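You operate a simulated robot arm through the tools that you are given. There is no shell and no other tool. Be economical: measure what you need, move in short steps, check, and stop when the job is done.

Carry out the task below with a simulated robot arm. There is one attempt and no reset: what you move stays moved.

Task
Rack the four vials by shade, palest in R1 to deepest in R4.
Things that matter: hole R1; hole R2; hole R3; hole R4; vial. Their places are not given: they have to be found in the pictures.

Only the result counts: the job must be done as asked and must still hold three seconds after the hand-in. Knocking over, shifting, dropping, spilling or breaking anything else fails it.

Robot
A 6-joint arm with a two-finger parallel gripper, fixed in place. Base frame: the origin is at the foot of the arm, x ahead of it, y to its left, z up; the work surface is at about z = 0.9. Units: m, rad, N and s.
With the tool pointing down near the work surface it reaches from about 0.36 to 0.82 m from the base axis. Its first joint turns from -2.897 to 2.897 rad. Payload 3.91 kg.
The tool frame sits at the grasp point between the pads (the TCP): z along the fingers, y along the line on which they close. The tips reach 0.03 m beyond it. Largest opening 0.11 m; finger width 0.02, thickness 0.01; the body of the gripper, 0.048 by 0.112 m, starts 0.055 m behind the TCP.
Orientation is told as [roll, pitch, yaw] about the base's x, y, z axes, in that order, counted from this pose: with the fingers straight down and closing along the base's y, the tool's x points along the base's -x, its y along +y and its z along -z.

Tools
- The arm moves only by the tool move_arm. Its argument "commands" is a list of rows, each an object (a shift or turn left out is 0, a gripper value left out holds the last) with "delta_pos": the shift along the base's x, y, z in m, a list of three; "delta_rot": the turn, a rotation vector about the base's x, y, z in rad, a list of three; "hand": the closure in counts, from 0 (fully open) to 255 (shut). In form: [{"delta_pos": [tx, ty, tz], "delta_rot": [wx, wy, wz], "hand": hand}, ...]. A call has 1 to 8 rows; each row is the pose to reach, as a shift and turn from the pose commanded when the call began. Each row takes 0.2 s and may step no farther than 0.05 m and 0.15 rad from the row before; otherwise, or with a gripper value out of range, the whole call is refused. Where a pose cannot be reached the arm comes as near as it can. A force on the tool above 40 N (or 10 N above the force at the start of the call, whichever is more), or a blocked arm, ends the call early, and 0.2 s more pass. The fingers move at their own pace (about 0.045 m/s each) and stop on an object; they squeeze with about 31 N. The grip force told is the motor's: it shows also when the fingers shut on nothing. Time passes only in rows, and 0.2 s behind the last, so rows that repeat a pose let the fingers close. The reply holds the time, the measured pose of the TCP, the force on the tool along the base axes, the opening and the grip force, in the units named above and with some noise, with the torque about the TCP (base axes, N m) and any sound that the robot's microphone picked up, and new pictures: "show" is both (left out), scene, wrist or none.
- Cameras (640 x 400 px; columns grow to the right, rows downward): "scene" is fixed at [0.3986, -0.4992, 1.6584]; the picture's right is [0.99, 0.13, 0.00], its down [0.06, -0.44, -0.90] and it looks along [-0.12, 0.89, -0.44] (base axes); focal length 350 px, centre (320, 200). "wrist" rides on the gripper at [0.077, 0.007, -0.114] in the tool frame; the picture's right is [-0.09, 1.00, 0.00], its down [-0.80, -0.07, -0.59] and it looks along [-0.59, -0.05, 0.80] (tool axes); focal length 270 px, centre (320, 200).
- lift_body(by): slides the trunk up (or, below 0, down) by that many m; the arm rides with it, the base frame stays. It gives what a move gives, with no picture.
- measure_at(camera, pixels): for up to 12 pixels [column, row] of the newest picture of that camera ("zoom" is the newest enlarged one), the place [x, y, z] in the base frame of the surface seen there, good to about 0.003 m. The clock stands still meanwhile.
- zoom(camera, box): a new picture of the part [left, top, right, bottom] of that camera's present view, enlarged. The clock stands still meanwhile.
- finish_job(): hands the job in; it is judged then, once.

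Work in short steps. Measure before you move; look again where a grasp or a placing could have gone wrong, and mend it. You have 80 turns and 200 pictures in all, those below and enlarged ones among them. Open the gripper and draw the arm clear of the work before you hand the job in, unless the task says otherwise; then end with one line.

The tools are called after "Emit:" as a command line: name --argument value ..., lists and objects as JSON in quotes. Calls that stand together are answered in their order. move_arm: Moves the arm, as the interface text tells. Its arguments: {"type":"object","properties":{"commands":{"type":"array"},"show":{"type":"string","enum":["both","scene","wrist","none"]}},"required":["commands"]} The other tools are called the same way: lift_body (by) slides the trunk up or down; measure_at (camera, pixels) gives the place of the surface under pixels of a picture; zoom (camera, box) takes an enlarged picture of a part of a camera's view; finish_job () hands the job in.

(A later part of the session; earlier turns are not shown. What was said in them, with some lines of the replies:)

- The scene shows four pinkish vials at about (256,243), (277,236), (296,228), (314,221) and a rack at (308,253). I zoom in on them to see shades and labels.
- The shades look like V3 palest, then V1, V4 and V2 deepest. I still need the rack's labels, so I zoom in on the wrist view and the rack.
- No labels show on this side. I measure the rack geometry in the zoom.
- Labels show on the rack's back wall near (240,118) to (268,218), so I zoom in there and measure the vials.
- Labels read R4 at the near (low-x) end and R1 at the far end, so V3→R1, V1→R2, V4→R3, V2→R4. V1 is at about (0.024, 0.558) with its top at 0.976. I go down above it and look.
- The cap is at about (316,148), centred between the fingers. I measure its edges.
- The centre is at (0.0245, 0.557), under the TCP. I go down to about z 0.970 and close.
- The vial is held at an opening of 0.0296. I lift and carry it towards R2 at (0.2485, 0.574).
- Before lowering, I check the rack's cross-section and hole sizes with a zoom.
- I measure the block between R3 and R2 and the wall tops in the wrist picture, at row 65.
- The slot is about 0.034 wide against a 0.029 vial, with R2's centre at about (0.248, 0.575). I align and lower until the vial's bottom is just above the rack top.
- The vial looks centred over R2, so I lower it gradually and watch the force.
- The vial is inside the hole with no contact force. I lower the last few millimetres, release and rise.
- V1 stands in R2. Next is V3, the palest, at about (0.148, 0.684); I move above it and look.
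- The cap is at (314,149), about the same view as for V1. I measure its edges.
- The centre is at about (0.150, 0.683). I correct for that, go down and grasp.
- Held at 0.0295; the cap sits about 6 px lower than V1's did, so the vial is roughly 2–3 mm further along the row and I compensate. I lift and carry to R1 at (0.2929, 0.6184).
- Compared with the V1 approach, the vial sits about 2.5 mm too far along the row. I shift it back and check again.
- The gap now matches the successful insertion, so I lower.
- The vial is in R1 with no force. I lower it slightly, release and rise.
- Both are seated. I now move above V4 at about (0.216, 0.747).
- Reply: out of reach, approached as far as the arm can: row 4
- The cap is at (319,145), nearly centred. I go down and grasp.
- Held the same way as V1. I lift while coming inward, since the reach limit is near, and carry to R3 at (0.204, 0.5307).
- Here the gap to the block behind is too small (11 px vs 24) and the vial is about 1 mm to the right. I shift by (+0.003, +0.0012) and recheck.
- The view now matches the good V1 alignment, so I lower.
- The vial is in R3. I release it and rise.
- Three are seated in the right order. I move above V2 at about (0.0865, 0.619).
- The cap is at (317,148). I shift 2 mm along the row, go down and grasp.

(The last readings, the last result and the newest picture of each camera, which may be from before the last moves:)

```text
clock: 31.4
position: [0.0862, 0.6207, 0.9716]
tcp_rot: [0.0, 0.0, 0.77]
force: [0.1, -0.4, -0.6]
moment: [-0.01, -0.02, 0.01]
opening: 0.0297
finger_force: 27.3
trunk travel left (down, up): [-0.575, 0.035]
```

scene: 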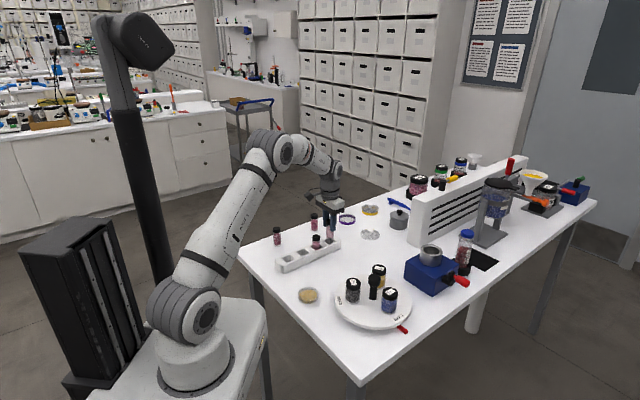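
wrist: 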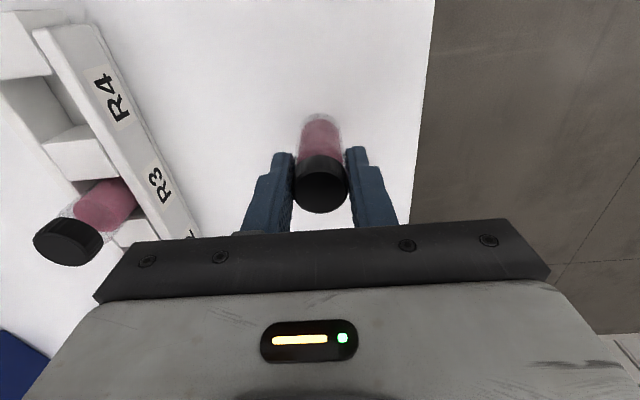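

Held. I lift and carry to R4 at about (0.162, 0.488).

Emit:
move_arm --commands '[{"delta_pos": [0, 0, 0.045]}, {"delta_pos": [0, 0, 0.09]}, {"delta_pos": [0, 0, 0.12]}, {"delta_pos": [0.02, -0.036, 0.12]}, {"delta_pos": [0.04, -0.072, 0.12]}, {"delta_pos": [0.06, -0.108, 0.12]}, {"delta_pos": [0.0741, -0.1326, 0.09]}, {"delta_pos": [0.0741, -0.1326, 0.046]}]' --show "none"

Emit:
move_arm --commands '[{"delta_pos": [0, 0, 0]}]' --show "none"

Emit:
zoom --camera "scene" --box '[266, 232, 322, 274]'

Emit:
zoom --camera "wrist" --box '[240, 60, 400, 220]'

```text
clock: 33.2
position: [0.1653, 0.4882, 1.0166]
tcp_rot: [0.001, 0.0, 0.77]
force: [0.5, -0.6, -0.4]
moment: [-0.01, 0.01, -0.01]
opening: 0.0292
finger_force: 31.0
trunk travel left (down, up): [-0.575, 0.035]
```

```text
clock: 33.6
position: [0.1643, 0.4872, 1.0166]
tcp_rot: [0.001, -0.001, 0.769]
force: [-0.1, 0.5, -0.1]
moment: [-0.02, 0.02, -0.03]
opening: 0.0293
finger_force: 31.2
trunk travel left (down, up): [-0.575, 0.035]
```

```text
9.52 times, centred on (294, 253) of scene
```

zoom: 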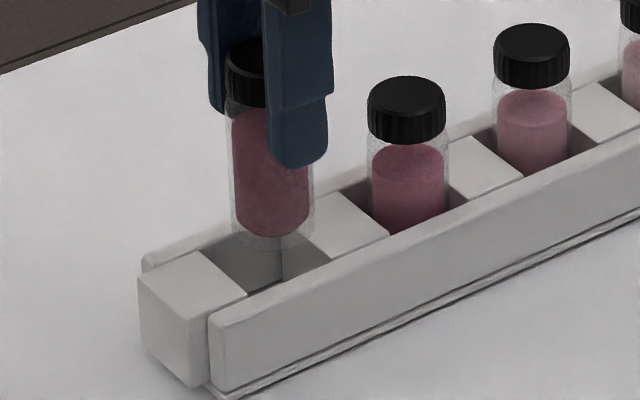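

```text
2.50 times, centred on (320, 140) of wrist
```

zoom: 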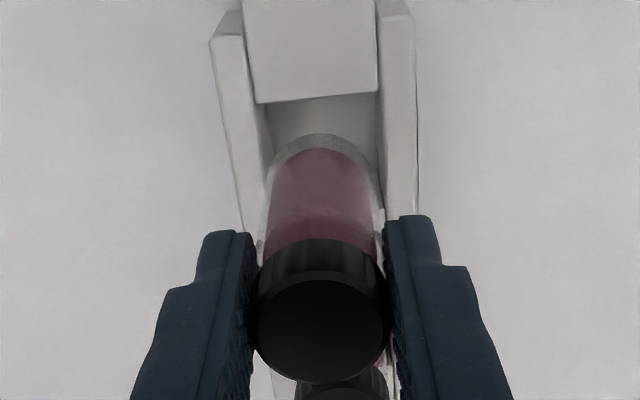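

The gap to the rear block is 36 px vs about 25 desired, so the vial is about 3 mm too far along. I shift back and recheck.

Emit:
move_arm --commands '[{"delta_pos": [-0.0024, -0.0017, 0]}, {"delta_pos": [-0.0024, -0.0017, 0]}]' --show "none"

Emit:
zoom --camera "scene" --box '[266, 232, 322, 274]'

Emit:
zoom --camera "wrist" --box '[240, 60, 400, 220]'

```text
clock: 34.2
position: [0.1607, 0.4848, 1.0178]
tcp_rot: [0.0, 0.0, 0.77]
force: [-0.7, -0.3, 0.0]
moment: [-0.01, 0.0, -0.03]
opening: 0.0294
finger_force: 31.1
trunk travel left (down, up): [-0.575, 0.035]
```

```text
9.52 times, centred on (294, 253) of scene
```

zoom: 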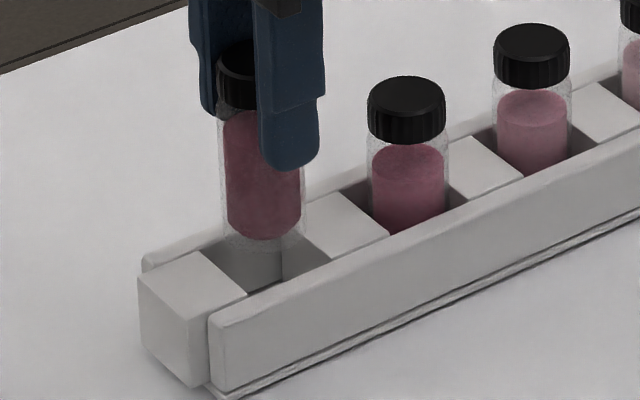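

```text
2.50 times, centred on (320, 140) of wrist
```

zoom: 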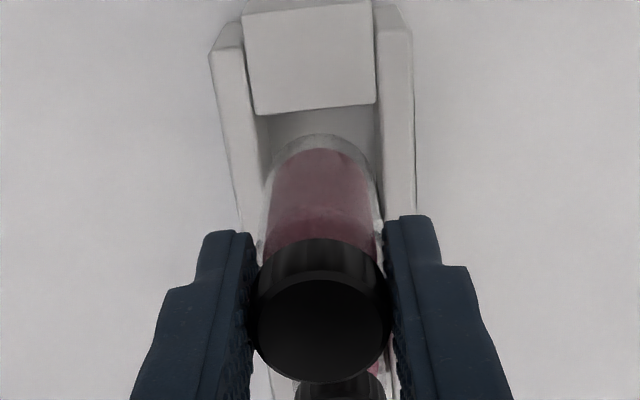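

Aligned now, with a gap of about 25 px. I lower.

Emit:
move_arm --commands '[{"delta_pos": [0, 0, -0.012]}, {"delta_pos": [0, 0, -0.024]}, {"delta_pos": [0, 0, -0.032]}, {"delta_pos": [0, 0, -0.0395]}, {"delta_pos": [0, 0, -0.0395]}]' --show "none"

Emit:
zoom --camera "scene" --box '[266, 232, 322, 274]'

```text
clock: 35.4
position: [0.1602, 0.4848, 0.9776]
tcp_rot: [0.0, -0.001, 0.769]
force: [-0.3, 0.0, -1.2]
moment: [-0.01, -0.03, 0.04]
opening: 0.0293
finger_force: 31.4
trunk travel left (down, up): [-0.575, 0.035]
```

```text
9.52 times, centred on (294, 253) of scene
```

zoom: 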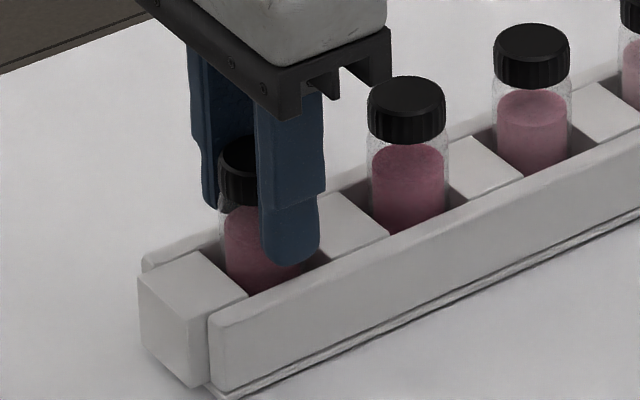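

The vial is in R4. I release it and rise clear.

Emit:
move_arm --commands '[{"delta_pos": [0, 0, -0.0015]}, {"delta_pos": [0, 0, -0.0015]}, {"delta_pos": [0, 0, -0.0015], "hand": 0}, {"delta_pos": [0, 0, -0.0015], "hand": 0}, {"delta_pos": [0, 0, -0.0015], "hand": 0}, {"delta_pos": [0, 0, 0.03], "hand": 0}, {"delta_pos": [0, 0, 0.075], "hand": 0}, {"delta_pos": [0, 0, 0.11], "hand": 0}]' --show "none"

Emit:
move_arm --commands '[{"delta_pos": [-0.03, 0, 0.03]}, {"delta_pos": [-0.06, 0, 0.06]}, {"delta_pos": [-0.09, 0, 0.09]}, {"delta_pos": [-0.1, 0, 0.12]}]'

Emit:
zoom --camera "scene" --box '[262, 205, 352, 270]'

```text
clock: 37.2
position: [0.1625, 0.4841, 1.0867]
tcp_rot: [0.0, 0.0, 0.77]
force: [0.0, -0.1, 0.7]
moment: [-0.01, 0.0, 0.01]
opening: 0.1099
finger_force: 0.0
trunk travel left (down, up): [-0.575, 0.035]
```

```text
clock: 38.2
position: [0.0606, 0.4845, 1.2077]
tcp_rot: [-0.002, 0.001, 0.769]
force: [-0.6, -0.8, -1.2]
moment: [0.03, 0.0, 0.0]
opening: 0.1102
finger_force: 0.1
trunk travel left (down, up): [-0.575, 0.035]
```

scene: 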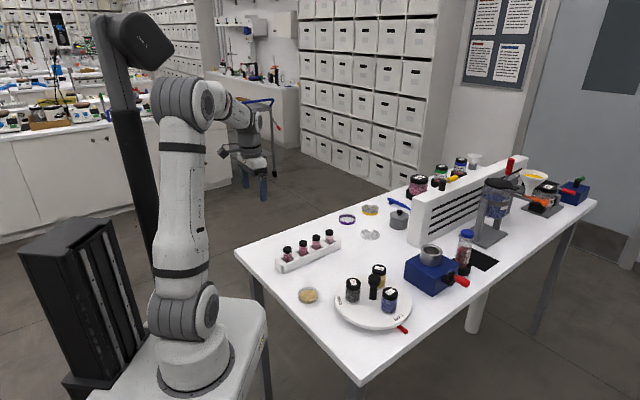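
wrist: 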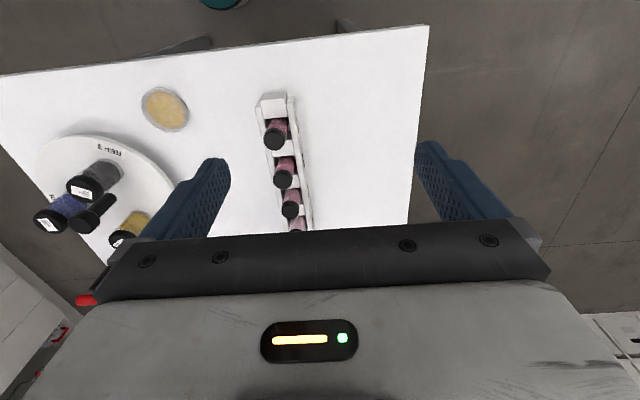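

```text
6.15 times, centred on (307, 238) of scene
```

zoom: 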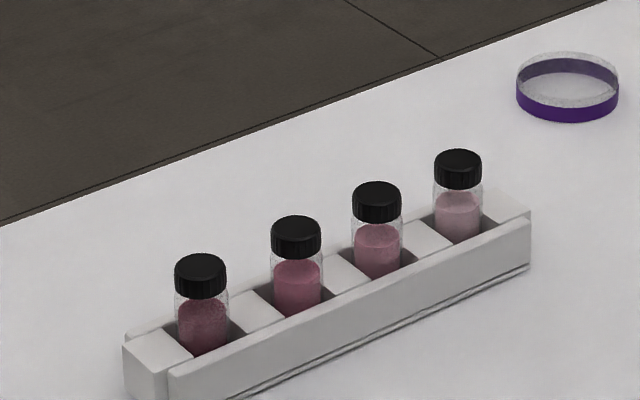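

All four vials stand seated, shading from pale in R1 at the far end to deep in R4 at the near end. The gripper is open and clear, so I hand in.

Emit:
finish_job

```text
The job is handed in.
```

The four vials are racked by shade, palest in R1 to deepest in R4, all upright and seated, and the job is handed in.
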